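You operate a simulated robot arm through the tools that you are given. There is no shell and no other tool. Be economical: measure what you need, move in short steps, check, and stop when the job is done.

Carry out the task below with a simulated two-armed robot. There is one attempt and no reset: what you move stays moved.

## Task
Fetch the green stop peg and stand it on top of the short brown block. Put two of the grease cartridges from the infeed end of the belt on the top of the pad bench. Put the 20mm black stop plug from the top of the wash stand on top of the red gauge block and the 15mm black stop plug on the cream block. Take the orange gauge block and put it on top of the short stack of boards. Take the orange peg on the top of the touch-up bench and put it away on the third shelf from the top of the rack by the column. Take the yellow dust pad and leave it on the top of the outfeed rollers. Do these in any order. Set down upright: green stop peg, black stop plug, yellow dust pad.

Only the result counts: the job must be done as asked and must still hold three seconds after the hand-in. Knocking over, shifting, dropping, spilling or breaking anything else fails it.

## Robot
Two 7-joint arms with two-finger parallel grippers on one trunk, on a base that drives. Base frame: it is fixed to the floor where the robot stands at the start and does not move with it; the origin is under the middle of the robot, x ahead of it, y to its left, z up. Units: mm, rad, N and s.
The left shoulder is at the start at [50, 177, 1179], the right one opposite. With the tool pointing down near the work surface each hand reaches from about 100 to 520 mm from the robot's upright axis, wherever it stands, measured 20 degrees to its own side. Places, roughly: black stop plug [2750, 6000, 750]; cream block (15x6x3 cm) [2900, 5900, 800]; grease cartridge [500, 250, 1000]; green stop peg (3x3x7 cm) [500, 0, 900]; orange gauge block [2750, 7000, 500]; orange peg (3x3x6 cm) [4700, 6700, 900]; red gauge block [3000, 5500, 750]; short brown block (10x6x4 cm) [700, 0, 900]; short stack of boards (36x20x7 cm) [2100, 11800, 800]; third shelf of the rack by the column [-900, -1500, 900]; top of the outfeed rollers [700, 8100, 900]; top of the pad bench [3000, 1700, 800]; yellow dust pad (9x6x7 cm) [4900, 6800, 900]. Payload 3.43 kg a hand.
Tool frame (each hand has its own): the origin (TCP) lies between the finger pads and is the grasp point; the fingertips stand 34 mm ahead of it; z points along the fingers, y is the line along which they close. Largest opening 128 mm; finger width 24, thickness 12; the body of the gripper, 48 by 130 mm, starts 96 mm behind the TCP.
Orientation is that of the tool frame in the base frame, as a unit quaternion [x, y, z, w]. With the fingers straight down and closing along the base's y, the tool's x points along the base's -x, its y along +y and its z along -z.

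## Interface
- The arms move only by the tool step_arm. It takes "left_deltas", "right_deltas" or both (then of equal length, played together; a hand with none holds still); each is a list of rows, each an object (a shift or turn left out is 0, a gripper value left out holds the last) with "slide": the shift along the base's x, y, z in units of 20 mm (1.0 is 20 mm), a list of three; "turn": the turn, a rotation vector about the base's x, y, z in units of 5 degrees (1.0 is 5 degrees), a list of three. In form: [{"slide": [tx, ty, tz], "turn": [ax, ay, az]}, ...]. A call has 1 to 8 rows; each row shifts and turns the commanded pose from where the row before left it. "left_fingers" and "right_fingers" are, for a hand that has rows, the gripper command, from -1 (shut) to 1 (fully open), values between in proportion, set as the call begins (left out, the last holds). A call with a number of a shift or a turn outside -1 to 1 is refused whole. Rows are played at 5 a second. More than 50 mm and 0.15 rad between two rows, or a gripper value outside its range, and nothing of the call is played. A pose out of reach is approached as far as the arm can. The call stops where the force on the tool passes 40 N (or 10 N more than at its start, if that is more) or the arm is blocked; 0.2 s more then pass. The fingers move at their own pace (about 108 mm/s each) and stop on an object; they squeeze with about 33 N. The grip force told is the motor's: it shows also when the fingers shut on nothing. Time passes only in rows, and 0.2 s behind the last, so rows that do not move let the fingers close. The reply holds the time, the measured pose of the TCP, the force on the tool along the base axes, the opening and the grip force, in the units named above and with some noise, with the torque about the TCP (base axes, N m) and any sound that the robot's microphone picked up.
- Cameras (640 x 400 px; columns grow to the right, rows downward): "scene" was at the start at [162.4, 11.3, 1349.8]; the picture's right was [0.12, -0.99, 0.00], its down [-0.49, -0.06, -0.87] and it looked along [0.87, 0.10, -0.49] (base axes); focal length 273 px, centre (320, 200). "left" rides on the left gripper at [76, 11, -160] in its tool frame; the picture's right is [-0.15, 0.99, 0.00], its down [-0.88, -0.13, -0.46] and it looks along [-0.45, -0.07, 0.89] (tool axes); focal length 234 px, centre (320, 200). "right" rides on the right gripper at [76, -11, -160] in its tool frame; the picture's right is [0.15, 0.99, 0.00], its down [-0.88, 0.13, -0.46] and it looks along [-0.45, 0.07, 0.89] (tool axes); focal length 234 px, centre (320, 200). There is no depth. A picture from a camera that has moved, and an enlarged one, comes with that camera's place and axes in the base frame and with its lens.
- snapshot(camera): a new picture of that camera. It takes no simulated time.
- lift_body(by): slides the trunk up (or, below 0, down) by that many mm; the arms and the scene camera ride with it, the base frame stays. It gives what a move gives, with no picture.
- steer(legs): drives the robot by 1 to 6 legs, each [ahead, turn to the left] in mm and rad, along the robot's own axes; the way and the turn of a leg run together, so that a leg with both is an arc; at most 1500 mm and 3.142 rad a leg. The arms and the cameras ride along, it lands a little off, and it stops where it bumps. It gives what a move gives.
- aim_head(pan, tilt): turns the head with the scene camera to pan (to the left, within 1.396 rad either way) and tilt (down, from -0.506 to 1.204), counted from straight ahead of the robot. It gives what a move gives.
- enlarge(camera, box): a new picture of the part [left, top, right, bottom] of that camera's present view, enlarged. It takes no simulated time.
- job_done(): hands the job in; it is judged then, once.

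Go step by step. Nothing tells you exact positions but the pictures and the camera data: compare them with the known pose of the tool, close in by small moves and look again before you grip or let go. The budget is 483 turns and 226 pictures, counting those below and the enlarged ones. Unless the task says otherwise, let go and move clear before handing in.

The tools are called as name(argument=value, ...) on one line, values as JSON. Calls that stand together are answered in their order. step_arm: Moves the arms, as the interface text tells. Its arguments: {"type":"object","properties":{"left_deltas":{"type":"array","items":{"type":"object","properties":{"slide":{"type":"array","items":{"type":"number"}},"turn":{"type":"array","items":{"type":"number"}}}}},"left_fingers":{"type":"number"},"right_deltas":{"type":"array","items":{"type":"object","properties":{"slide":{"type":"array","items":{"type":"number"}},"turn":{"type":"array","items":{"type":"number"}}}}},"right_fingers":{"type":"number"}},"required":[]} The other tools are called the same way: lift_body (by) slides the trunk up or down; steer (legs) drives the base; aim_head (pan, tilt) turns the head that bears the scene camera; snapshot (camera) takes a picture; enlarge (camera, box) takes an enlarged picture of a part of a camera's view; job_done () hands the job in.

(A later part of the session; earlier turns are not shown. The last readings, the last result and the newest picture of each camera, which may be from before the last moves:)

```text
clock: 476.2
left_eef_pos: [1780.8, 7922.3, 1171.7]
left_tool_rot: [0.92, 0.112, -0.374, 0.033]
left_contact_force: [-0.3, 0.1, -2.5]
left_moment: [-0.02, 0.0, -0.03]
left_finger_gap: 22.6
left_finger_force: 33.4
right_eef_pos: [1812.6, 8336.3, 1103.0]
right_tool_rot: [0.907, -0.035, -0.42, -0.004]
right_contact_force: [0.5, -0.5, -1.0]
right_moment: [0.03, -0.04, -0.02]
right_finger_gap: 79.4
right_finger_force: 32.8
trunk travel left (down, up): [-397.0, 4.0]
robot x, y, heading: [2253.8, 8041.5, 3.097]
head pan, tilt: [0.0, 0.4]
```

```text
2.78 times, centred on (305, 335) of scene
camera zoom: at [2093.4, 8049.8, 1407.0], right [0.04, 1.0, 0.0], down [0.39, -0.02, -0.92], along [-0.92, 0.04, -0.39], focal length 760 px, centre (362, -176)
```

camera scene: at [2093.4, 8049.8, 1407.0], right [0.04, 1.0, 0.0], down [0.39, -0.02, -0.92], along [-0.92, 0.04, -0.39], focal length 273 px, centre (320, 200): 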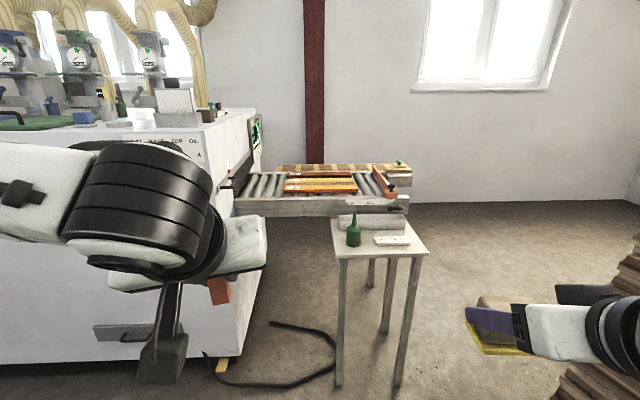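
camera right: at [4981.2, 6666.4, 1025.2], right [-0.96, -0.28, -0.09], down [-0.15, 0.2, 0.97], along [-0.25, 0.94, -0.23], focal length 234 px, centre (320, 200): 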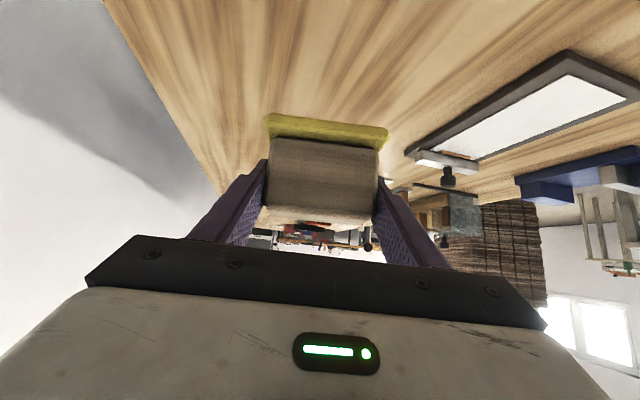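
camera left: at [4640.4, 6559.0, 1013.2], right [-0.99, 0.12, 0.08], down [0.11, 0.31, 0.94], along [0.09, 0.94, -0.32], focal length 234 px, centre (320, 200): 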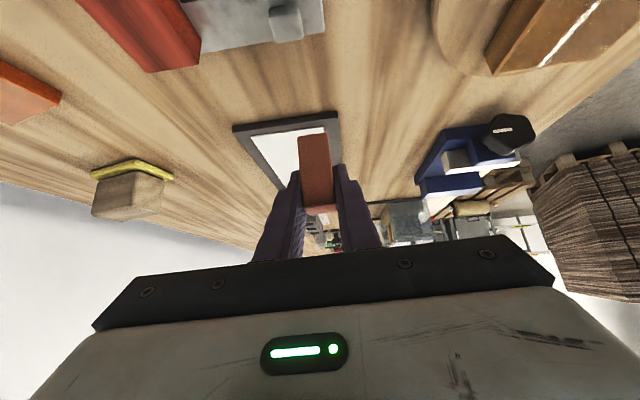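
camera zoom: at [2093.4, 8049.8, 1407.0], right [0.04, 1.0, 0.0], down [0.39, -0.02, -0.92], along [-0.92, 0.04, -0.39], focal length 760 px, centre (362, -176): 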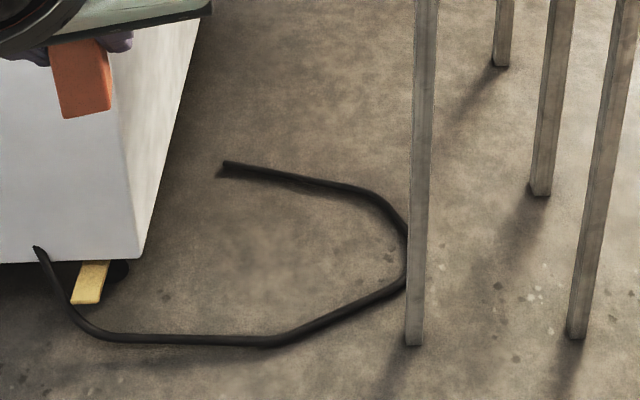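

The free rollers are at the left, about (775,7850), between the machine and the boards; a hose lies on the floor to x≈1185, so I stop short and approach diagonally, heading ≈3.7.

steer(legs=[[400, 0], [0, 0.6], [330, 0]])

aim_head(pan=-0.5, tilt=0.5)

snapshot(camera="scene")

snapshot(camera="right")

```text
clock: 482.0
left_eef_pos: [1276.9, 7523.6, 1170.8]
left_tool_rot: [0.845, 0.38, -0.347, 0.141]
left_contact_force: [-0.6, -0.3, -1.3]
left_moment: [0.01, -0.02, 0.02]
left_finger_gap: 22.5
left_finger_force: 32.6
right_eef_pos: [1068.9, 7881.6, 1102.9]
right_tool_rot: [0.876, 0.238, -0.401, 0.122]
right_contact_force: [-0.9, 0.1, -0.5]
right_moment: [0.03, -0.01, -0.02]
right_finger_gap: 80.0
right_finger_force: 32.9
trunk travel left (down, up): [-397.0, 4.0]
robot x, y, heading: [1602.1, 7890.5, -2.581]
head pan, tilt: [0.0, 0.4]
```

```text
clock: 482.9
left_eef_pos: [1278.0, 7524.6, 1171.0]
left_tool_rot: [0.846, 0.38, -0.347, 0.141]
left_contact_force: [0.6, 0.6, -0.6]
left_moment: [0.04, -0.01, -0.02]
left_finger_gap: 22.5
left_finger_force: 32.7
right_eef_pos: [1067.9, 7880.8, 1104.8]
right_tool_rot: [0.876, 0.237, -0.401, 0.122]
right_contact_force: [0.5, -0.1, -1.2]
right_moment: [-0.02, -0.02, -0.01]
right_finger_gap: 79.7
right_finger_force: 32.9
trunk travel left (down, up): [-397.0, 4.0]
robot x, y, heading: [1600.7, 7890.0, -2.58]
head pan, tilt: [-0.499, 0.499]
```

```text
83 pictures are left
camera scene: at [1450.1, 7849.3, 1397.9], right [-0.06, 1.0, 0.0], down [0.48, 0.03, -0.88], along [-0.88, -0.06, -0.48], focal length 273 px, centre (320, 200)
```

scene: 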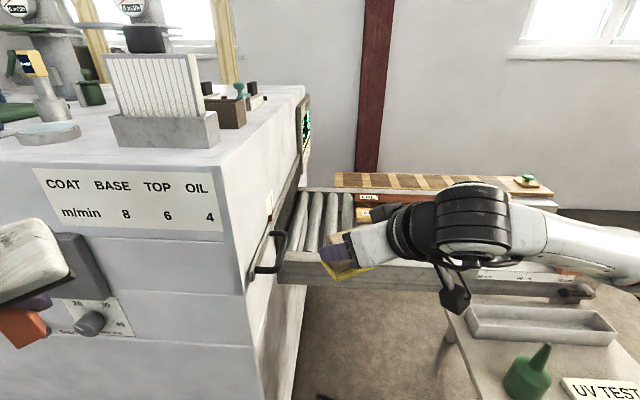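

```text
82 pictures are left
camera right: at [1208.5, 7979.1, 1148.1], right [0.59, -0.8, -0.09], down [-0.14, -0.21, 0.97], along [-0.8, -0.56, -0.23], focal length 234 px, centre (320, 200)
```

right: 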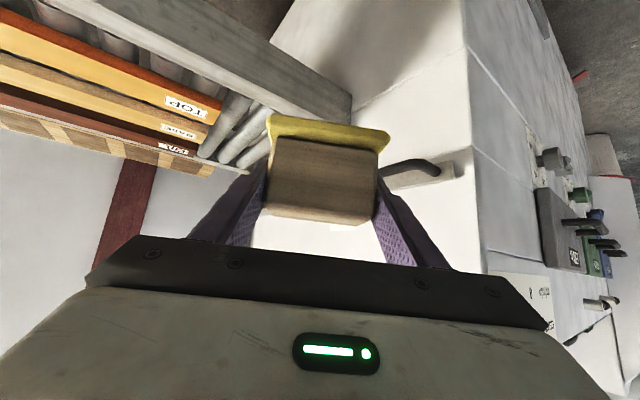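

step_arm(right_deltas=[{"slide": [0, 0.7, 0]}, {"slide": [0, 0.7, 0]}, {"slide": [0, 0.7, 0]}])

steer(legs=[[130, 0]])

lift_body(by=-90)

step_arm(right_deltas=[{"slide": [-1, 0, 0]}, {"slide": [-1, 0, 0]}, {"slide": [-1, 0, 0]}, {"slide": [-1, 0, 0]}, {"slide": [-1, 0, 0]}, {"slide": [-1, 0, 0]}, {"slide": [-1, 0, 0]}])

snapshot(camera="scene")

snapshot(camera="right")

```text
clock: 483.8
left_eef_pos: [1277.7, 7525.1, 1170.3]
left_tool_rot: [0.846, 0.38, -0.348, 0.141]
left_contact_force: [1.2, -0.3, -0.9]
left_moment: [-0.04, -0.01, 0.01]
left_finger_gap: 22.7
left_finger_force: 33.3
right_eef_pos: [1056.6, 7919.3, 1106.7]
right_tool_rot: [0.876, 0.238, -0.401, 0.122]
right_contact_force: [0.2, 0.3, -1.1]
right_moment: [0.01, 0.03, -0.02]
right_finger_gap: 79.5
right_finger_force: 33.0
right hand out of reach, approached as far as the arm can: row 1, 2, 3
trunk travel left (down, up): [-397.0, 4.0]
robot x, y, heading: [1597.7, 7892.8, -2.578]
head pan, tilt: [-0.499, 0.499]
```

```text
clock: 485.0
left_eef_pos: [1167.5, 7457.2, 1171.0]
left_tool_rot: [0.846, 0.378, -0.349, 0.141]
left_contact_force: [0.3, 0.2, -0.7]
left_moment: [-0.02, 0.02, 0.03]
left_finger_gap: 22.7
left_finger_force: 33.3
right_eef_pos: [947.9, 7853.2, 1106.6]
right_tool_rot: [0.876, 0.237, -0.401, 0.122]
right_contact_force: [-0.6, -1.0, -2.3]
right_moment: [0.01, -0.03, 0.0]
right_finger_gap: 79.6
right_finger_force: 33.5
trunk travel left (down, up): [-397.0, 4.0]
robot x, y, heading: [1489.7, 7824.3, -2.581]
head pan, tilt: [-0.499, 0.499]
```

```text
clock: 486.3
left_eef_pos: [1167.9, 7457.2, 1081.2]
left_tool_rot: [0.846, 0.378, -0.348, 0.14]
left_contact_force: [-0.3, -0.2, -1.2]
left_moment: [0.01, 0.03, 0.0]
left_finger_gap: 22.7
left_finger_force: 32.8
right_eef_pos: [948.3, 7854.1, 1017.5]
right_tool_rot: [0.877, 0.236, -0.401, 0.121]
right_contact_force: [0.4, -0.3, -0.9]
right_moment: [0.02, -0.02, -0.02]
right_finger_gap: 79.6
right_finger_force: 32.8
trunk travel left (down, up): [-307.0, 94.0]
robot x, y, heading: [1490.1, 7820.1, -2.585]
head pan, tilt: [-0.499, 0.499]
```

```text
clock: 487.9
left_eef_pos: [1169.1, 7456.2, 1081.1]
left_tool_rot: [0.846, 0.378, -0.348, 0.141]
left_contact_force: [0.7, 0.1, -1.8]
left_moment: [0.04, 0.03, -0.02]
left_finger_gap: 22.7
left_finger_force: 32.6
right_eef_pos: [808.7, 7853.5, 1017.9]
right_tool_rot: [0.877, 0.236, -0.401, 0.121]
right_contact_force: [1.1, 0.3, -1.4]
right_moment: [0.03, 0.0, -0.03]
right_finger_gap: 79.4
right_finger_force: 33.3
trunk travel left (down, up): [-307.0, 94.0]
robot x, y, heading: [1489.2, 7826.5, -2.587]
head pan, tilt: [-0.499, 0.499]
```

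```text
81 pictures are left
camera scene: at [1341.4, 7781.8, 1307.8], right [-0.06, 1.0, 0.0], down [0.48, 0.03, -0.88], along [-0.88, -0.05, -0.48], focal length 273 px, centre (320, 200)
```

scene: 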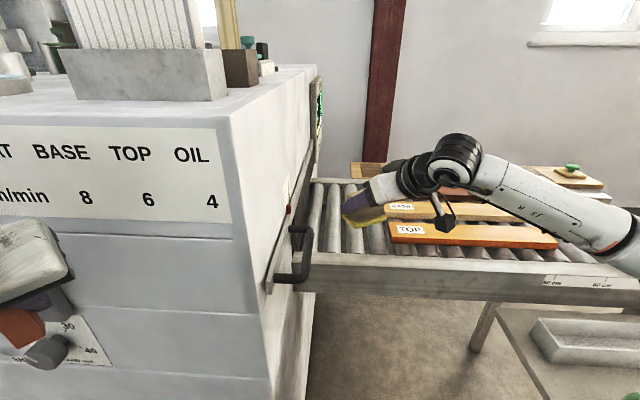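

```text
80 pictures are left
camera right: at [948.7, 7951.1, 1062.2], right [0.59, -0.8, -0.09], down [-0.14, -0.21, 0.97], along [-0.8, -0.56, -0.23], focal length 234 px, centre (320, 200)
```

right: 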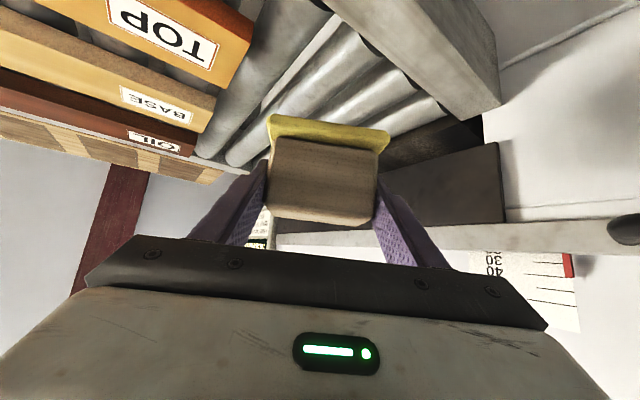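

step_arm(right_deltas=[{"slide": [-1, -0.5, 0]}, {"slide": [-0.8, -0.5, 0]}, {"slide": [0, 0, -1]}, {"slide": [0, 0, -1]}])

snapshot(camera="right")

enlarge(camera="scene", box=[260, 150, 480, 290])

```text
clock: 488.9
left_eef_pos: [1168.2, 7457.4, 1081.6]
left_tool_rot: [0.846, 0.378, -0.348, 0.141]
left_contact_force: [1.1, 0.4, -0.9]
left_moment: [0.0, 0.01, -0.01]
left_finger_gap: 22.9
left_finger_force: 32.8
right_eef_pos: [773.0, 7836.1, 976.3]
right_tool_rot: [0.876, 0.236, -0.402, 0.121]
right_contact_force: [0.1, 0.0, -2.3]
right_moment: [0.03, 0.03, 0.0]
right_finger_gap: 79.5
right_finger_force: 33.0
trunk travel left (down, up): [-307.0, 94.0]
robot x, y, heading: [1488.0, 7824.6, -2.586]
head pan, tilt: [-0.499, 0.499]
```

```text
79 pictures are left
camera right: at [912.5, 7932.3, 1021.8], right [0.59, -0.8, -0.09], down [-0.14, -0.21, 0.97], along [-0.8, -0.56, -0.23], focal length 234 px, centre (320, 200)
```

right: 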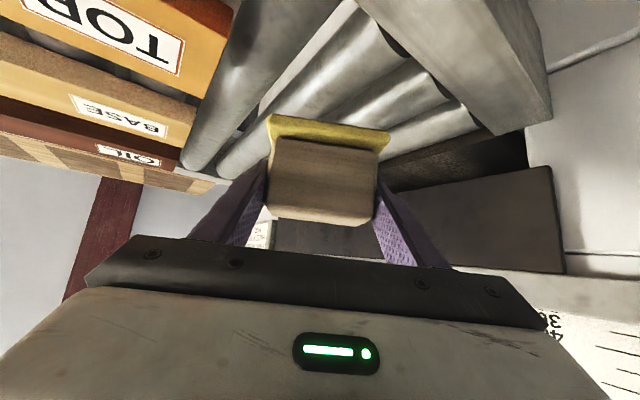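

```text
2.86 times, centred on (370, 220) of scene
camera zoom: at [1341.5, 7781.9, 1307.9], right [-0.06, 1.0, 0.0], down [0.48, 0.03, -0.88], along [-0.88, -0.05, -0.48], focal length 781 px, centre (177, 143)
```

zoom: 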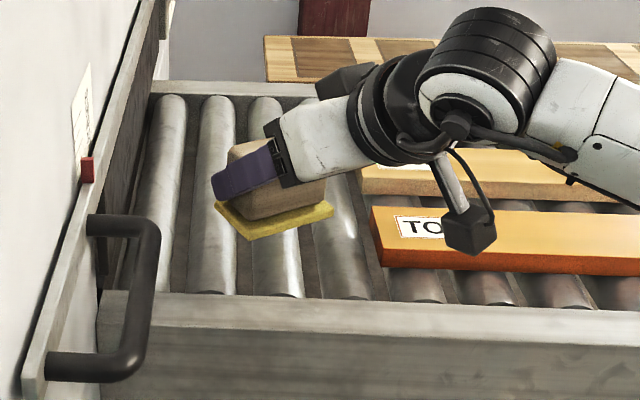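

step_arm(right_deltas=[{"slide": [0, -0.2, -0.3]}, {"slide": [0, 0, -0.2]}])

step_arm(right_deltas=[{"slide": [0, 0, -0.15]}, {"slide": [0, 0, -0.15]}])

step_arm(right_deltas=[{"slide": [0, 0, -0.15]}, {"slide": [0, 0, -0.15]}])

enlarge(camera="scene", box=[290, 180, 410, 270])

```text
clock: 489.5
left_eef_pos: [1168.7, 7456.7, 1080.8]
left_tool_rot: [0.846, 0.378, -0.348, 0.141]
left_contact_force: [-0.1, 0.1, -2.3]
left_moment: [-0.01, -0.03, 0.03]
left_finger_gap: 22.4
left_finger_force: 33.1
right_eef_pos: [772.0, 7829.0, 967.6]
right_tool_rot: [0.876, 0.237, -0.402, 0.122]
right_contact_force: [0.2, 0.1, -1.1]
right_moment: [-0.01, -0.02, 0.01]
right_finger_gap: 79.4
right_finger_force: 32.7
trunk travel left (down, up): [-307.0, 94.0]
robot x, y, heading: [1488.1, 7820.1, -2.581]
head pan, tilt: [-0.499, 0.499]
```

```text
clock: 490.1
left_eef_pos: [1168.7, 7457.7, 1080.6]
left_tool_rot: [0.846, 0.378, -0.348, 0.141]
left_contact_force: [0.5, -1.0, -1.4]
left_moment: [0.0, 0.0, 0.02]
left_finger_gap: 22.6
left_finger_force: 33.5
right_eef_pos: [772.3, 7830.4, 960.4]
right_tool_rot: [0.877, 0.237, -0.401, 0.121]
right_contact_force: [-0.1, 0.6, -1.7]
right_moment: [0.02, -0.02, -0.03]
right_finger_gap: 79.6
right_finger_force: 33.3
trunk travel left (down, up): [-307.0, 94.0]
robot x, y, heading: [1485.7, 7824.0, -2.585]
head pan, tilt: [-0.499, 0.499]
```

```text
clock: 490.7
left_eef_pos: [1169.3, 7458.3, 1081.2]
left_tool_rot: [0.846, 0.379, -0.348, 0.141]
left_contact_force: [0.0, -0.8, 0.0]
left_moment: [-0.02, -0.04, 0.02]
left_finger_gap: 22.6
left_finger_force: 33.2
right_eef_pos: [772.0, 7830.3, 955.6]
right_tool_rot: [0.877, 0.235, -0.401, 0.121]
right_contact_force: [0.0, -0.2, -0.8]
right_moment: [-0.01, -0.01, 0.0]
right_finger_gap: 79.9
right_finger_force: 32.9
trunk travel left (down, up): [-307.0, 94.0]
robot x, y, heading: [1491.8, 7826.0, -2.58]
head pan, tilt: [-0.499, 0.499]
```

```text
4.44 times, centred on (350, 225) of scene
camera zoom: at [1341.6, 7781.9, 1307.9], right [-0.06, 1.0, 0.0], down [0.48, 0.03, -0.88], along [-0.88, -0.05, -0.48], focal length 1214 px, centre (187, 89)
```

zoom: 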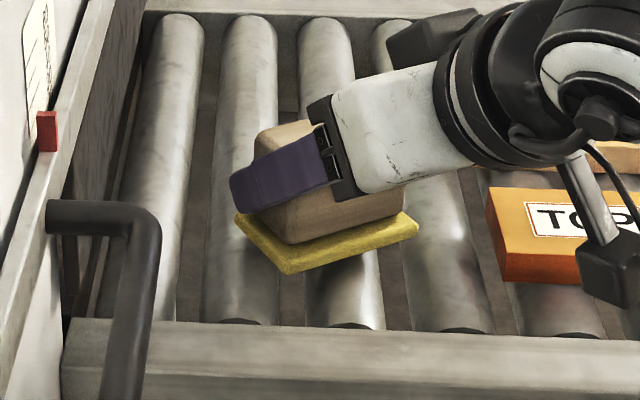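

step_arm(right_deltas=[{"slide": [0, 0, -0.2]}, {"slide": [0, 0, -0.2]}])

step_arm(right_deltas=[{"slide": [0, 0, -0.15]}, {"slide": [0, 0, -0.15]}])

step_arm(right_deltas=[{"slide": [0, 0, -0.15]}, {"slide": [0, 0, -0.15]}])

enlarge(camera="scene", box=[290, 180, 410, 270])

```text
clock: 491.3
left_eef_pos: [1170.0, 7457.6, 1081.4]
left_tool_rot: [0.846, 0.378, -0.348, 0.141]
left_contact_force: [-1.7, 0.2, -1.5]
left_moment: [0.02, 0.0, 0.01]
left_finger_gap: 22.6
left_finger_force: 33.0
right_eef_pos: [772.2, 7830.4, 949.3]
right_tool_rot: [0.875, 0.237, -0.404, 0.121]
right_contact_force: [-0.3, 0.7, 7.8]
right_moment: [0.38, 0.09, -0.01]
right_finger_gap: 79.4
right_finger_force: 33.0
trunk travel left (down, up): [-307.0, 94.0]
robot x, y, heading: [1487.7, 7824.9, -2.583]
head pan, tilt: [-0.499, 0.499]
```

```text
clock: 491.9
left_eef_pos: [1171.2, 7457.4, 1081.8]
left_tool_rot: [0.846, 0.378, -0.349, 0.139]
left_contact_force: [0.0, -0.2, -0.2]
left_moment: [0.01, -0.03, 0.01]
left_finger_gap: 22.5
left_finger_force: 33.5
right_eef_pos: [771.9, 7829.1, 948.7]
right_tool_rot: [0.873, 0.236, -0.409, 0.122]
right_contact_force: [-0.4, 3.6, 26.8]
right_moment: [1.44, 0.34, -0.05]
right_finger_gap: 79.9
right_finger_force: 33.2
trunk travel left (down, up): [-307.0, 94.0]
robot x, y, heading: [1491.9, 7824.4, -2.585]
head pan, tilt: [-0.499, 0.499]
```

```text
clock: 492.5
left_eef_pos: [1172.3, 7457.7, 1082.8]
left_tool_rot: [0.845, 0.378, -0.351, 0.14]
left_contact_force: [-0.2, 0.1, -2.0]
left_moment: [0.02, 0.02, -0.01]
left_finger_gap: 22.7
left_finger_force: 32.8
right_eef_pos: [772.5, 7828.9, 948.6]
right_tool_rot: [0.872, 0.235, -0.412, 0.123]
right_contact_force: [4.9, 4.6, 37.0]
right_moment: [1.16, 0.32, -0.33]
right_finger_gap: 79.8
right_finger_force: 32.2
trunk travel left (down, up): [-307.0, 94.0]
robot x, y, heading: [1489.7, 7822.3, -2.582]
head pan, tilt: [-0.499, 0.499]
```

```text
4.44 times, centred on (350, 225) of scene
camera zoom: at [1346.9, 7782.2, 1308.9], right [-0.06, 1.0, 0.0], down [0.47, 0.03, -0.88], along [-0.88, -0.05, -0.47], focal length 1214 px, centre (187, 89)
```

zoom: 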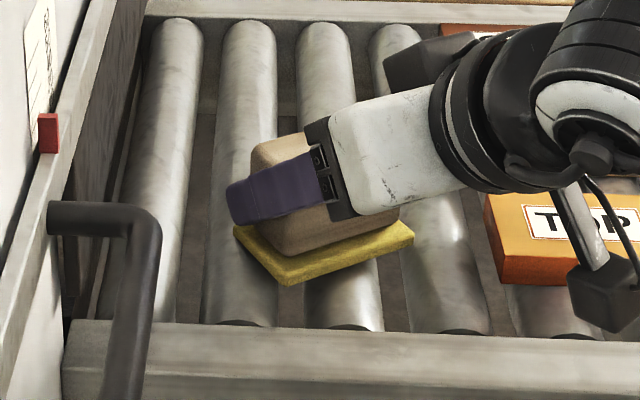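

Contact with the rollers (z≈899). I ease off, then release.

step_arm(right_deltas=[{"slide": [0, 0, 0.2]}, {"slide": [0, 0, 0.15]}, {"slide": [0, 0, 0]}])

step_arm(right_deltas=[{"slide": [0, 0, 0]}, {"slide": [0, 0, 0]}, {"slide": [0, 0, 0]}], right_fingers=0.5)

enlarge(camera="scene", box=[290, 180, 410, 270])

```text
clock: 493.3
left_eef_pos: [1170.2, 7457.4, 1082.6]
left_tool_rot: [0.846, 0.379, -0.349, 0.141]
left_contact_force: [-0.3, 0.7, -1.4]
left_moment: [-0.02, -0.01, -0.01]
left_finger_gap: 22.7
left_finger_force: 33.3
right_eef_pos: [772.8, 7829.2, 947.8]
right_tool_rot: [0.874, 0.236, -0.407, 0.123]
right_contact_force: [-4.7, -2.3, 20.6]
right_moment: [0.22, 1.31, 0.16]
right_finger_gap: 79.9
right_finger_force: 32.4
trunk travel left (down, up): [-307.0, 94.0]
robot x, y, heading: [1490.2, 7821.2, -2.584]
head pan, tilt: [-0.499, 0.499]
```

```text
clock: 494.1
left_eef_pos: [1170.4, 7456.4, 1080.7]
left_tool_rot: [0.846, 0.378, -0.349, 0.14]
left_contact_force: [-1.0, -0.4, -0.9]
left_moment: [-0.02, -0.01, -0.02]
left_finger_gap: 22.8
left_finger_force: 32.9
right_eef_pos: [773.9, 7828.2, 944.1]
right_tool_rot: [0.876, 0.236, -0.403, 0.121]
right_contact_force: [4.1, -4.6, 14.4]
right_moment: [0.32, 0.42, 0.07]
right_finger_gap: 92.3
right_finger_force: 0.0
trunk travel left (down, up): [-307.0, 94.0]
robot x, y, heading: [1487.3, 7818.6, -2.584]
head pan, tilt: [-0.499, 0.499]
```

```text
4.44 times, centred on (350, 225) of scene
camera zoom: at [1344.0, 7781.3, 1308.2], right [-0.06, 1.0, 0.0], down [0.48, 0.03, -0.88], along [-0.88, -0.05, -0.48], focal length 1214 px, centre (187, 89)
```

zoom: 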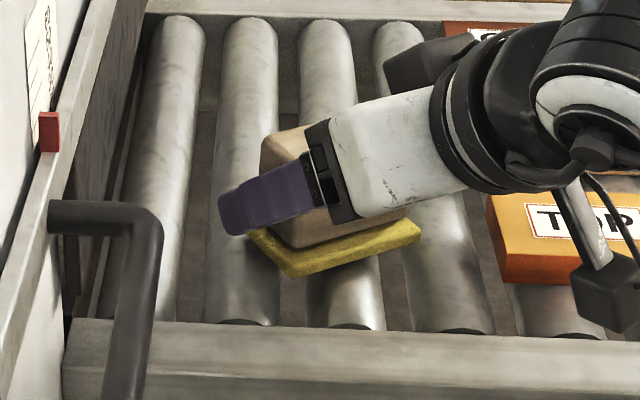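

step_arm(right_deltas=[{"slide": [0, 0, 0.2]}, {"slide": [0, 0, 0.3]}, {"slide": [0, 0, 0.5]}])

enlarge(camera="scene", box=[290, 180, 410, 270])

```text
clock: 494.9
left_eef_pos: [1168.7, 7458.6, 1082.3]
left_tool_rot: [0.846, 0.379, -0.348, 0.141]
left_contact_force: [-0.3, -0.4, -1.3]
left_moment: [-0.03, -0.02, -0.01]
left_finger_gap: 22.8
left_finger_force: 32.6
right_eef_pos: [771.1, 7829.9, 960.9]
right_tool_rot: [0.878, 0.235, -0.4, 0.12]
right_contact_force: [0.8, -0.6, 0.6]
right_moment: [0.0, 0.03, 0.0]
right_finger_gap: 96.2
right_finger_force: 0.0
trunk travel left (down, up): [-307.0, 94.0]
robot x, y, heading: [1488.5, 7822.0, -2.579]
head pan, tilt: [-0.499, 0.499]
```

```text
4.44 times, centred on (350, 225) of scene
camera zoom: at [1341.8, 7781.9, 1307.8], right [-0.06, 1.0, 0.0], down [0.48, 0.03, -0.88], along [-0.88, -0.05, -0.48], focal length 1214 px, centre (187, 89)
```

zoom: 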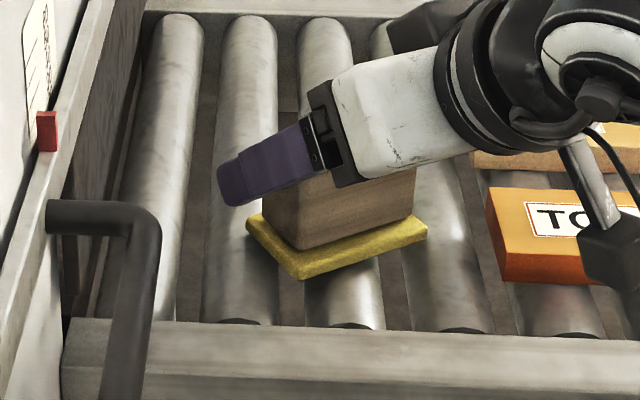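

Pad stands on the rollers. I raise the hand clear and confirm.

step_arm(right_deltas=[{"slide": [0, 0, 1]}, {"slide": [0, 0, 1]}, {"slide": [0, 0, 1]}, {"slide": [0, 0, 1]}, {"slide": [1, 0, 1]}, {"slide": [1, 0.3, 0]}, {"slide": [1, 0.3, 0]}, {"slide": [1, 0.3, 0]}])

enlarge(camera="scene", box=[260, 150, 480, 290])

```text
clock: 496.7
left_eef_pos: [1168.1, 7458.2, 1080.9]
left_tool_rot: [0.846, 0.378, -0.348, 0.141]
left_contact_force: [-0.1, 0.2, -1.2]
left_moment: [-0.01, 0.03, 0.0]
left_finger_gap: 22.6
left_finger_force: 32.7
right_eef_pos: [851.3, 7847.4, 1062.1]
right_tool_rot: [0.876, 0.237, -0.401, 0.121]
right_contact_force: [0.2, 0.3, -0.7]
right_moment: [-0.02, -0.05, 0.02]
right_finger_gap: 95.8
right_finger_force: 0.1
trunk travel left (down, up): [-307.0, 94.0]
robot x, y, heading: [1486.8, 7823.4, -2.58]
head pan, tilt: [-0.499, 0.499]
```

```text
2.86 times, centred on (370, 220) of scene
camera zoom: at [1342.0, 7782.0, 1308.0], right [-0.06, 1.0, 0.0], down [0.48, 0.03, -0.88], along [-0.88, -0.05, -0.48], focal length 781 px, centre (177, 143)
```

zoom: 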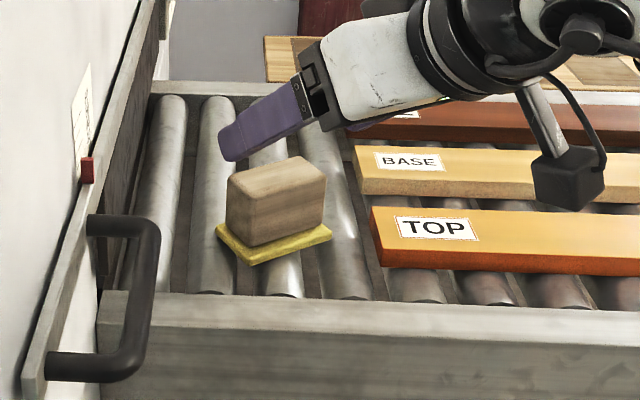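

The pad is done. Now the orange peg goes to the rack by the column; I back off and drive south down the aisle.

steer(legs=[[-480, 0], [0, 1.01], [1500, 0], [1500, 0]])

aim_head(pan=0, tilt=0.35)

snapshot(camera="scene")

```text
clock: 516.3
left_eef_pos: [1897.7, 4588.5, 1081.0]
left_tool_rot: [0.576, 0.726, -0.244, 0.285]
left_contact_force: [0.0, -0.4, -0.8]
left_moment: [0.01, 0.01, 0.03]
left_finger_gap: 22.5
left_finger_force: 33.7
right_eef_pos: [1396.6, 4551.0, 1062.3]
right_tool_rot: [0.669, 0.614, -0.3, 0.292]
right_contact_force: [-0.2, 0.1, -0.5]
right_moment: [0.01, 0.01, 0.0]
right_finger_gap: 96.2
right_finger_force: 0.1
trunk travel left (down, up): [-307.0, 94.0]
robot x, y, heading: [1783.1, 5064.8, -1.62]
head pan, tilt: [-0.499, 0.499]
```

```text
clock: 517.2
left_eef_pos: [1898.3, 4588.4, 1080.7]
left_tool_rot: [0.576, 0.726, -0.244, 0.286]
left_contact_force: [0.6, -0.2, -1.3]
left_moment: [-0.02, 0.0, 0.03]
left_finger_gap: 22.9
left_finger_force: 32.7
right_eef_pos: [1396.6, 4551.9, 1063.5]
right_tool_rot: [0.669, 0.614, -0.3, 0.293]
right_contact_force: [-0.2, 0.2, -0.1]
right_moment: [0.04, 0.0, -0.03]
right_finger_gap: 96.0
right_finger_force: 0.2
trunk travel left (down, up): [-307.0, 94.0]
robot x, y, heading: [1780.3, 5061.4, -1.621]
head pan, tilt: [0.0, 0.351]
```

```text
72 pictures are left
camera scene: at [1776.6, 4899.4, 1321.6], right [-1.0, 0.05, 0.0], down [0.02, 0.34, -0.94], along [-0.05, -0.94, -0.34], focal length 273 px, centre (320, 200)
```

scene: 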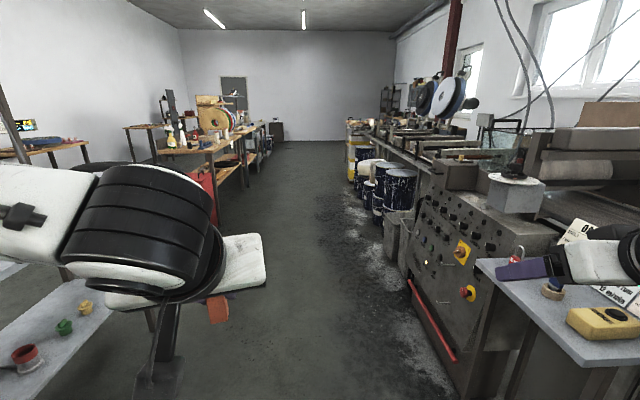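

steer(legs=[[0, 0.1], [1500, 0], [1500, 0], [1000, -0.05]])

snapshot(camera="scene")

```text
clock: 536.8
left_eef_pos: [2103.0, 631.5, 1081.5]
left_tool_rot: [0.556, 0.742, -0.235, 0.291]
left_contact_force: [0.0, 0.3, -0.9]
left_moment: [0.01, -0.04, -0.01]
left_finger_gap: 22.6
left_finger_force: 32.4
right_eef_pos: [1605.0, 568.5, 1062.3]
right_tool_rot: [0.651, 0.632, -0.293, 0.302]
right_contact_force: [0.5, 0.1, -1.2]
right_moment: [0.01, 0.02, 0.01]
right_finger_gap: 96.0
right_finger_force: 0.1
trunk travel left (down, up): [-307.0, 94.0]
robot x, y, heading: [1957.9, 1096.5, -1.569]
head pan, tilt: [0.0, 0.351]
```

```text
71 pictures are left
camera scene: at [1964.7, 935.8, 1321.5], right [-1.0, 0.0, 0.0], down [0.0, 0.34, -0.94], along [0.0, -0.94, -0.34], focal length 273 px, centre (320, 200)
```

scene: 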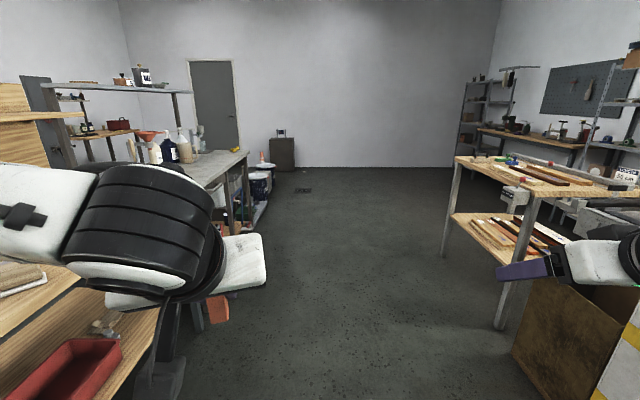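

steer(legs=[[1500, 0], [1450, 0], [0, -1.57], [1500, 0], [500, 0]])

snapshot(camera="scene")

```text
clock: 564.3
left_eef_pos: [-385.6, -2028.0, 1080.7]
left_tool_rot: [0.917, 0.135, -0.373, 0.041]
left_contact_force: [0.4, 0.5, -1.4]
left_moment: [0.0, 0.01, 0.0]
left_finger_gap: 22.7
left_finger_force: 32.4
right_eef_pos: [-454.9, -1531.5, 1063.3]
right_tool_rot: [0.908, -0.009, -0.418, 0.008]
right_contact_force: [0.2, 0.1, 0.4]
right_moment: [0.0, 0.01, 0.03]
right_finger_gap: 96.0
right_finger_force: 0.0
trunk travel left (down, up): [-307.0, 94.0]
robot x, y, heading: [81.3, -1887.2, -3.126]
head pan, tilt: [0.0, 0.351]
```

```text
70 pictures are left
camera scene: at [-82.2, -1885.0, 1321.5], right [-0.01, 1.0, 0.0], down [0.34, 0.0, -0.94], along [-0.94, -0.01, -0.34], focal length 273 px, centre (320, 200)
```

scene: 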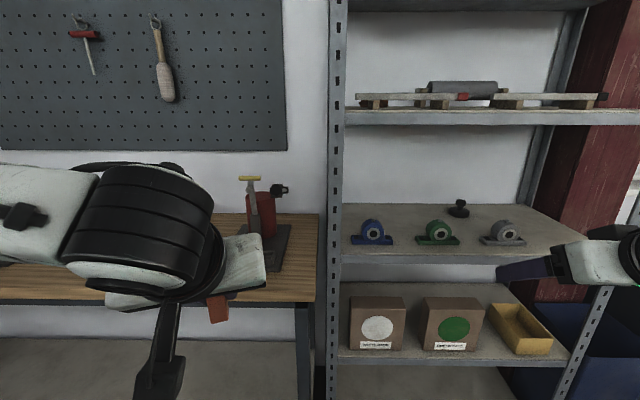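

aim_head(pan=-0.35, tilt=-0.2)

snapshot(camera="scene")

```text
clock: 565.2
left_eef_pos: [-385.6, -2028.7, 1081.4]
left_tool_rot: [0.917, 0.135, -0.374, 0.041]
left_contact_force: [0.1, 0.1, -0.6]
left_moment: [0.0, 0.02, 0.03]
left_finger_gap: 22.7
left_finger_force: 33.0
right_eef_pos: [-454.1, -1532.7, 1062.7]
right_tool_rot: [0.908, -0.009, -0.419, 0.008]
right_contact_force: [-0.3, 0.1, -1.1]
right_moment: [0.0, 0.01, -0.01]
right_finger_gap: 96.3
right_finger_force: 0.0
trunk travel left (down, up): [-307.0, 94.0]
robot x, y, heading: [82.6, -1884.6, -3.13]
head pan, tilt: [-0.351, -0.201]
```

```text
69 pictures are left
camera scene: at [-67.2, -1856.2, 1371.4], right [0.33, 0.94, 0.0], down [-0.19, 0.07, -0.98], along [-0.92, 0.33, 0.2], focal length 273 px, centre (320, 200)
```

scene: 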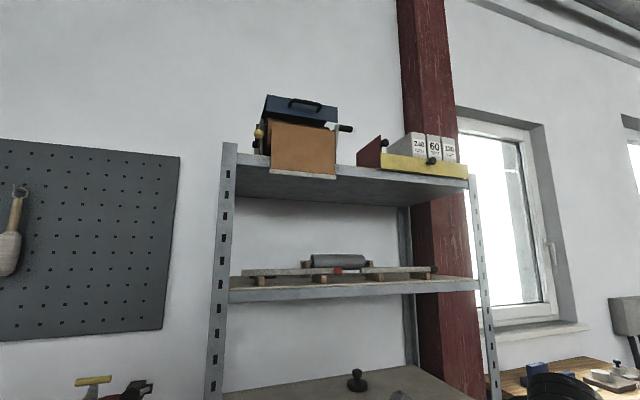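

The third shelf holds the three bearings (z≈875, front edge x≈-840). I'll set the peg at about (-880,-1600), in the gap between the blue and green bearings. First I straighten and tuck the right hand, then move the base.

step_arm(right_deltas=[{"slide": [0.5, 0, 0.3], "turn": [0, -1, 0]}, {"slide": [0.5, 0, 0.3], "turn": [0, -1, 0]}, {"slide": [0.5, 0, 0.3], "turn": [0, -1, 0]}, {"slide": [0.5, 0, 0.3], "turn": [0, -1, 0]}, {"slide": [0.5, 0, 0], "turn": [0, -1, 0]}, {"slide": [0.5, 0, 0], "turn": [0, -1, 0]}, {"slide": [1, 0, 0], "turn": [0, -1, 0]}, {"slide": [1, 0, 0], "turn": [0, -1, 0]}])

step_arm(right_deltas=[{"slide": [1, 0, 0], "turn": [0, -1, 0]}, {"slide": [1, 0, 0], "turn": [0, -1, 0]}, {"slide": [1, 0, 0]}, {"slide": [1, 0, 0]}, {"slide": [1, 0, 0]}, {"slide": [1, 0, 0]}, {"slide": [1, 0, 0]}])

steer(legs=[[0, -0.84], [600, 0], [0, 0.83]])

aim_head(pan=0.15, tilt=0.6)

snapshot(camera="scene")

snapshot(camera="left")

```text
clock: 567.0
left_eef_pos: [-386.5, -2030.0, 1082.1]
left_tool_rot: [0.917, 0.135, -0.374, 0.041]
left_contact_force: [0.0, -0.2, -1.4]
left_moment: [-0.02, 0.0, -0.01]
left_finger_gap: 22.7
left_finger_force: 33.2
right_eef_pos: [-353.8, -1531.6, 1087.0]
right_tool_rot: [0.996, -0.012, -0.083, 0.005]
right_contact_force: [0.2, -0.1, 0.2]
right_moment: [0.01, 0.04, 0.02]
right_finger_gap: 96.0
right_finger_force: 0.0
trunk travel left (down, up): [-307.0, 94.0]
robot x, y, heading: [78.7, -1885.3, -3.13]
head pan, tilt: [-0.351, -0.201]
```

```text
clock: 568.6
left_eef_pos: [-384.6, -2028.8, 1082.2]
left_tool_rot: [0.917, 0.135, -0.373, 0.041]
left_contact_force: [-0.9, 0.8, -0.4]
left_moment: [-0.01, 0.01, 0.03]
left_finger_gap: 22.5
left_finger_force: 32.7
right_eef_pos: [-214.0, -1530.9, 1086.1]
right_tool_rot: [1.0, -0.013, 0.002, 0.004]
right_contact_force: [-0.3, 0.3, 0.0]
right_moment: [-0.02, -0.01, 0.01]
right_finger_gap: 95.9
right_finger_force: 0.2
trunk travel left (down, up): [-307.0, 94.0]
robot x, y, heading: [78.8, -1881.6, -3.121]
head pan, tilt: [-0.351, -0.201]
```

```text
clock: 573.3
left_eef_pos: [-628.1, -1336.6, 1087.7]
left_tool_rot: [0.893, -0.241, -0.365, -0.11]
left_contact_force: [-0.1, -0.5, -0.2]
left_moment: [0.01, 0.01, 0.03]
left_finger_gap: 22.5
left_finger_force: 32.8
right_eef_pos: [-146.2, -1120.8, 1087.2]
right_tool_rot: [0.913, -0.408, -0.003, 0.006]
right_contact_force: [0.5, -1.2, -1.1]
right_moment: [0.03, -0.03, 0.02]
right_finger_gap: 96.0
right_finger_force: 0.0
trunk travel left (down, up): [-307.0, 94.0]
robot x, y, heading: [-214.4, -1573.0, 2.332]
head pan, tilt: [-0.351, -0.201]
stopped in leg 2: the robot was blocked; the commanded pose is now the measured one
```

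```text
clock: 574.5
left_eef_pos: [-628.5, -1336.2, 1087.0]
left_tool_rot: [0.893, -0.24, -0.364, -0.11]
left_contact_force: [-0.2, 0.0, -1.3]
left_moment: [-0.01, 0.01, 0.03]
left_finger_gap: 22.6
left_finger_force: 33.1
right_eef_pos: [-146.0, -1120.0, 1087.7]
right_tool_rot: [0.913, -0.409, -0.003, 0.006]
right_contact_force: [0.1, -0.8, 0.2]
right_moment: [0.03, 0.0, 0.02]
right_finger_gap: 95.8
right_finger_force: 0.0
trunk travel left (down, up): [-307.0, 94.0]
robot x, y, heading: [-210.5, -1569.8, 2.337]
head pan, tilt: [0.15, 0.6]
```

```text
68 pictures are left
camera scene: at [-317.2, -1470.4, 1300.5], right [0.61, 0.79, -0.01], down [0.44, -0.34, -0.83], along [-0.66, 0.5, -0.56], focal length 273 px, centre (320, 200)
```

scene: 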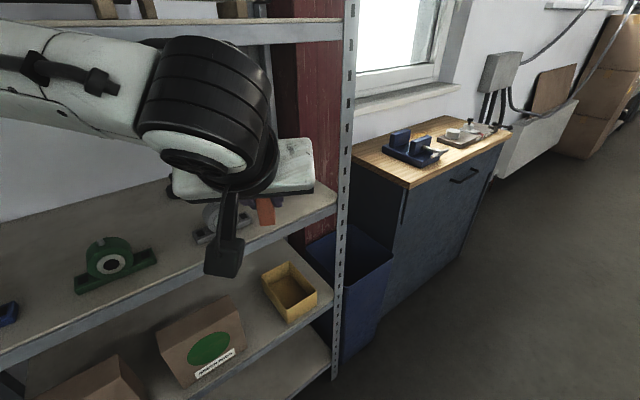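

```text
67 pictures are left
camera left: at [-491.9, -1430.8, 1147.6], right [-0.59, -0.8, 0.08], down [-0.21, 0.25, 0.95], along [-0.78, 0.54, -0.31], focal length 234 px, centre (320, 200)
```

left: 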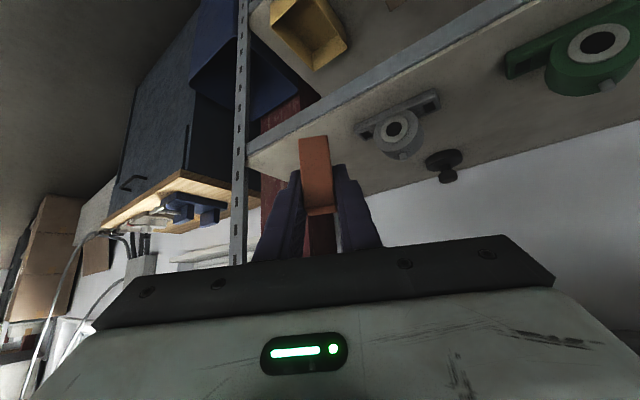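

The base stopped—probably the left elbow met the upper shelf. I back off, lower the trunk and look afresh.

steer(legs=[[-150, 0]])

steer(legs=[[0, 0.8]])

aim_head(pan=-0.2, tilt=0.4)

snapshot(camera="scene")

snapshot(camera="right")

```text
clock: 575.8
left_eef_pos: [-531.7, -1442.5, 1081.3]
left_tool_rot: [0.895, -0.239, -0.359, -0.111]
left_contact_force: [0.1, -0.5, -1.4]
left_moment: [-0.03, 0.0, -0.02]
left_finger_gap: 22.6
left_finger_force: 32.9
right_eef_pos: [-49.9, -1226.6, 1087.3]
right_tool_rot: [0.913, -0.409, 0.002, 0.004]
right_contact_force: [0.3, 0.4, -0.9]
right_moment: [0.03, 0.07, 0.02]
right_finger_gap: 96.0
right_finger_force: 0.1
trunk travel left (down, up): [-307.0, 94.0]
robot x, y, heading: [-110.9, -1683.8, 2.332]
head pan, tilt: [0.15, 0.6]
```

```text
clock: 578.4
left_eef_pos: [-575.0, -1824.3, 1082.4]
left_tool_rot: [0.918, 0.132, -0.373, 0.039]
left_contact_force: [0.2, 0.0, -1.2]
left_moment: [0.0, 0.0, 0.02]
left_finger_gap: 22.7
left_finger_force: 32.9
right_eef_pos: [-399.1, -1327.4, 1087.0]
right_tool_rot: [1.0, -0.017, 0.005, 0.004]
right_contact_force: [0.3, -0.5, 1.3]
right_moment: [0.05, 0.02, 0.02]
right_finger_gap: 96.0
right_finger_force: 0.0
trunk travel left (down, up): [-307.0, 94.0]
robot x, y, heading: [-109.9, -1682.2, -3.132]
head pan, tilt: [0.15, 0.6]
```

```text
clock: 579.2
left_eef_pos: [-574.4, -1823.7, 1081.8]
left_tool_rot: [0.918, 0.132, -0.372, 0.04]
left_contact_force: [0.3, 0.7, -1.6]
left_moment: [-0.01, 0.0, 0.02]
left_finger_gap: 23.1
left_finger_force: 33.7
right_eef_pos: [-398.1, -1327.0, 1086.4]
right_tool_rot: [1.0, -0.016, 0.004, 0.004]
right_contact_force: [-2.1, 0.2, 1.5]
right_moment: [0.0, -0.04, 0.03]
right_finger_gap: 96.3
right_finger_force: 0.1
trunk travel left (down, up): [-307.0, 94.0]
robot x, y, heading: [-109.5, -1683.6, -3.134]
head pan, tilt: [-0.201, 0.4]
```

```text
66 pictures are left
camera scene: at [-267.0, -1663.4, 1317.0], right [0.19, 0.98, 0.0], down [0.38, -0.08, -0.92], along [-0.9, 0.18, -0.39], focal length 273 px, centre (320, 200)
```

scene: 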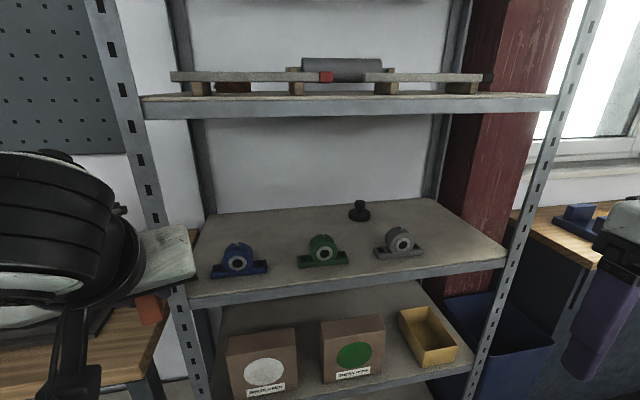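

```text
65 pictures are left
camera right: at [-324.2, -1317.5, 1246.0], right [0.11, -0.99, 0.01], down [-0.89, -0.1, 0.45], along [-0.45, -0.06, -0.89], focal length 234 px, centre (320, 200)
```

right: 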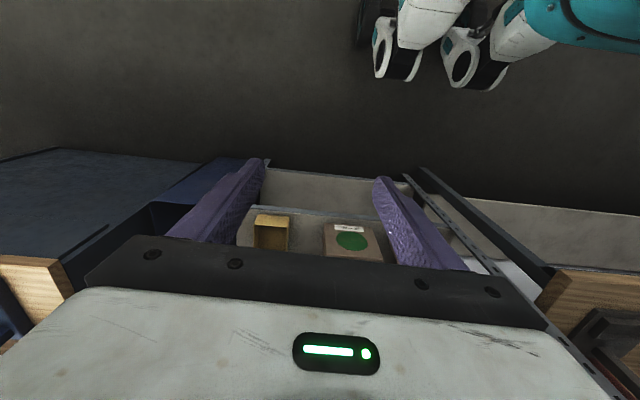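

Shelf 3 is at z≈925 with front edge x≈-730; the area right of the grey bearing, around (-800,-1185), is free. I reposition to approach it facing almost west.

steer(legs=[[0, -1.43], [595, 0]])

steer(legs=[[0, 1.28]])

lift_body(by=-90)

aim_head(pan=0.25, tilt=0.5)

snapshot(camera="scene")

snapshot(camera="left")

```text
clock: 586.0
left_eef_pos: [-407.7, -658.6, 1081.4]
left_tool_rot: [0.782, -0.498, -0.308, -0.212]
left_contact_force: [0.8, 0.1, -1.8]
left_moment: [0.01, 0.02, -0.01]
left_finger_gap: 22.6
left_finger_force: 33.2
right_eef_pos: [110.7, -759.4, 1086.8]
right_tool_rot: [0.747, -0.665, 0.001, 0.006]
right_contact_force: [0.1, -0.1, -0.2]
right_moment: [0.02, 0.0, 0.0]
right_finger_gap: 95.8
right_finger_force: 0.1
trunk travel left (down, up): [-307.0, 94.0]
robot x, y, heading: [-198.0, -1097.0, 1.726]
head pan, tilt: [-0.201, 0.4]
```

```text
clock: 589.6
left_eef_pos: [-677.6, -1177.4, 1081.2]
left_tool_rot: [0.924, 0.071, -0.375, 0.015]
left_contact_force: [0.2, -0.7, -0.4]
left_moment: [0.0, -0.01, 0.01]
left_finger_gap: 22.3
left_finger_force: 33.5
right_eef_pos: [-436.7, -708.6, 1086.4]
right_tool_rot: [0.997, -0.083, 0.004, 0.002]
right_contact_force: [-0.2, 0.3, -0.1]
right_moment: [0.01, 0.02, 0.02]
right_finger_gap: 95.9
right_finger_force: 0.0
trunk travel left (down, up): [-307.0, 94.0]
robot x, y, heading: [-192.7, -1101.3, 3.014]
head pan, tilt: [-0.201, 0.4]
```

```text
clock: 590.9
left_eef_pos: [-677.9, -1177.4, 991.5]
left_tool_rot: [0.924, 0.071, -0.374, 0.015]
left_contact_force: [0.9, 0.3, -0.8]
left_moment: [0.0, 0.0, 0.0]
left_finger_gap: 22.3
left_finger_force: 32.8
right_eef_pos: [-437.9, -709.0, 996.8]
right_tool_rot: [0.996, -0.084, 0.003, 0.004]
right_contact_force: [0.3, 0.5, -0.2]
right_moment: [0.0, -0.01, -0.01]
right_finger_gap: 95.9
right_finger_force: 0.0
trunk travel left (down, up): [-217.0, 184.0]
robot x, y, heading: [-197.5, -1097.8, 3.016]
head pan, tilt: [-0.201, 0.4]
```

```text
clock: 591.8
left_eef_pos: [-677.9, -1177.9, 992.6]
left_tool_rot: [0.924, 0.071, -0.375, 0.016]
left_contact_force: [-0.3, 0.3, -1.4]
left_moment: [-0.04, 0.01, 0.0]
left_finger_gap: 22.6
left_finger_force: 33.1
right_eef_pos: [-437.4, -708.1, 996.2]
right_tool_rot: [0.996, -0.084, 0.002, 0.004]
right_contact_force: [-0.3, 0.0, 0.3]
right_moment: [-0.01, -0.02, 0.01]
right_finger_gap: 95.9
right_finger_force: 0.1
trunk travel left (down, up): [-217.0, 184.0]
robot x, y, heading: [-194.5, -1098.7, 3.008]
head pan, tilt: [0.25, 0.499]
```

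```text
64 pictures are left
camera scene: at [-354.7, -1100.0, 1217.9], right [-0.12, 0.99, 0.0], down [0.48, 0.06, -0.88], along [-0.87, -0.1, -0.48], focal length 273 px, centre (320, 200)
```

scene: 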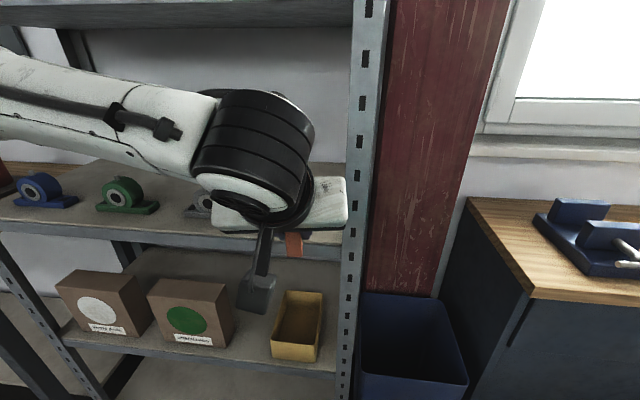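

```text
63 pictures are left
camera left: at [-513.0, -1166.8, 1053.5], right [0.04, -1.0, 0.08], down [-0.33, 0.06, 0.94], along [-0.94, -0.06, -0.32], focal length 234 px, centre (320, 200)
```

left: 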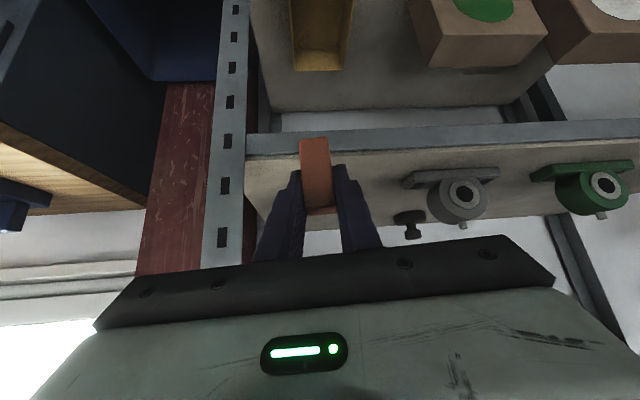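

I shift the peg to y≈-1215 and move it forward over the shelf.

step_arm(left_deltas=[{"slide": [0, -1, 0]}, {"slide": [0, -0.9, 0]}, {"slide": [-1, 0, 0]}, {"slide": [-1, 0, 0]}, {"slide": [-1, 0, 0]}, {"slide": [-1, 0, 0]}, {"slide": [-0.7, 0, 0]}])

snapshot(camera="left")

snapshot(camera="scene")

```text
clock: 593.4
left_eef_pos: [-771.9, -1216.6, 991.9]
left_tool_rot: [0.924, 0.071, -0.375, 0.015]
left_contact_force: [0.0, -0.8, -1.4]
left_moment: [-0.02, 0.0, 0.0]
left_finger_gap: 22.6
left_finger_force: 32.6
right_eef_pos: [-437.1, -708.7, 996.1]
right_tool_rot: [0.997, -0.083, 0.003, 0.004]
right_contact_force: [0.4, -0.9, 0.1]
right_moment: [0.0, 0.02, 0.02]
right_finger_gap: 95.8
right_finger_force: 0.1
trunk travel left (down, up): [-217.0, 184.0]
robot x, y, heading: [-194.5, -1099.7, 3.005]
head pan, tilt: [0.25, 0.499]
```

```text
62 pictures are left
camera left: at [-607.5, -1205.5, 1053.5], right [0.04, -1.0, 0.08], down [-0.33, 0.06, 0.94], along [-0.94, -0.06, -0.33], focal length 234 px, centre (320, 200)
```

left: 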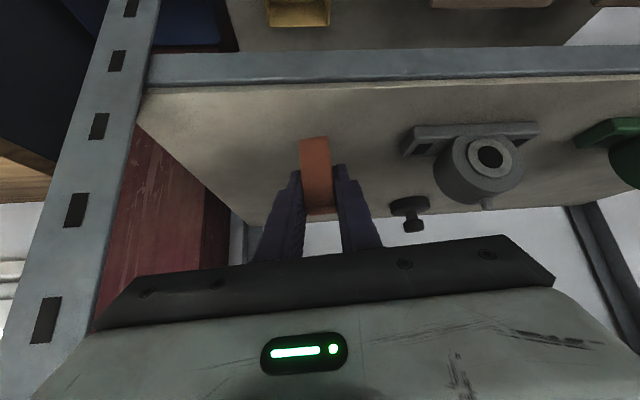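

```text
61 pictures are left
camera scene: at [-354.7, -1100.1, 1217.9], right [-0.12, 0.99, 0.0], down [0.48, 0.06, -0.88], along [-0.87, -0.1, -0.48], focal length 273 px, centre (320, 200)
```

scene: 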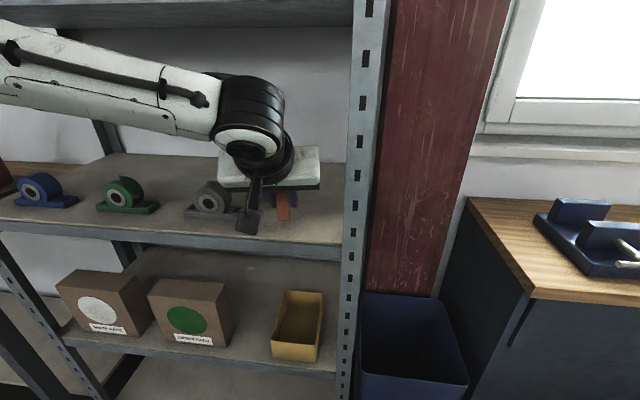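

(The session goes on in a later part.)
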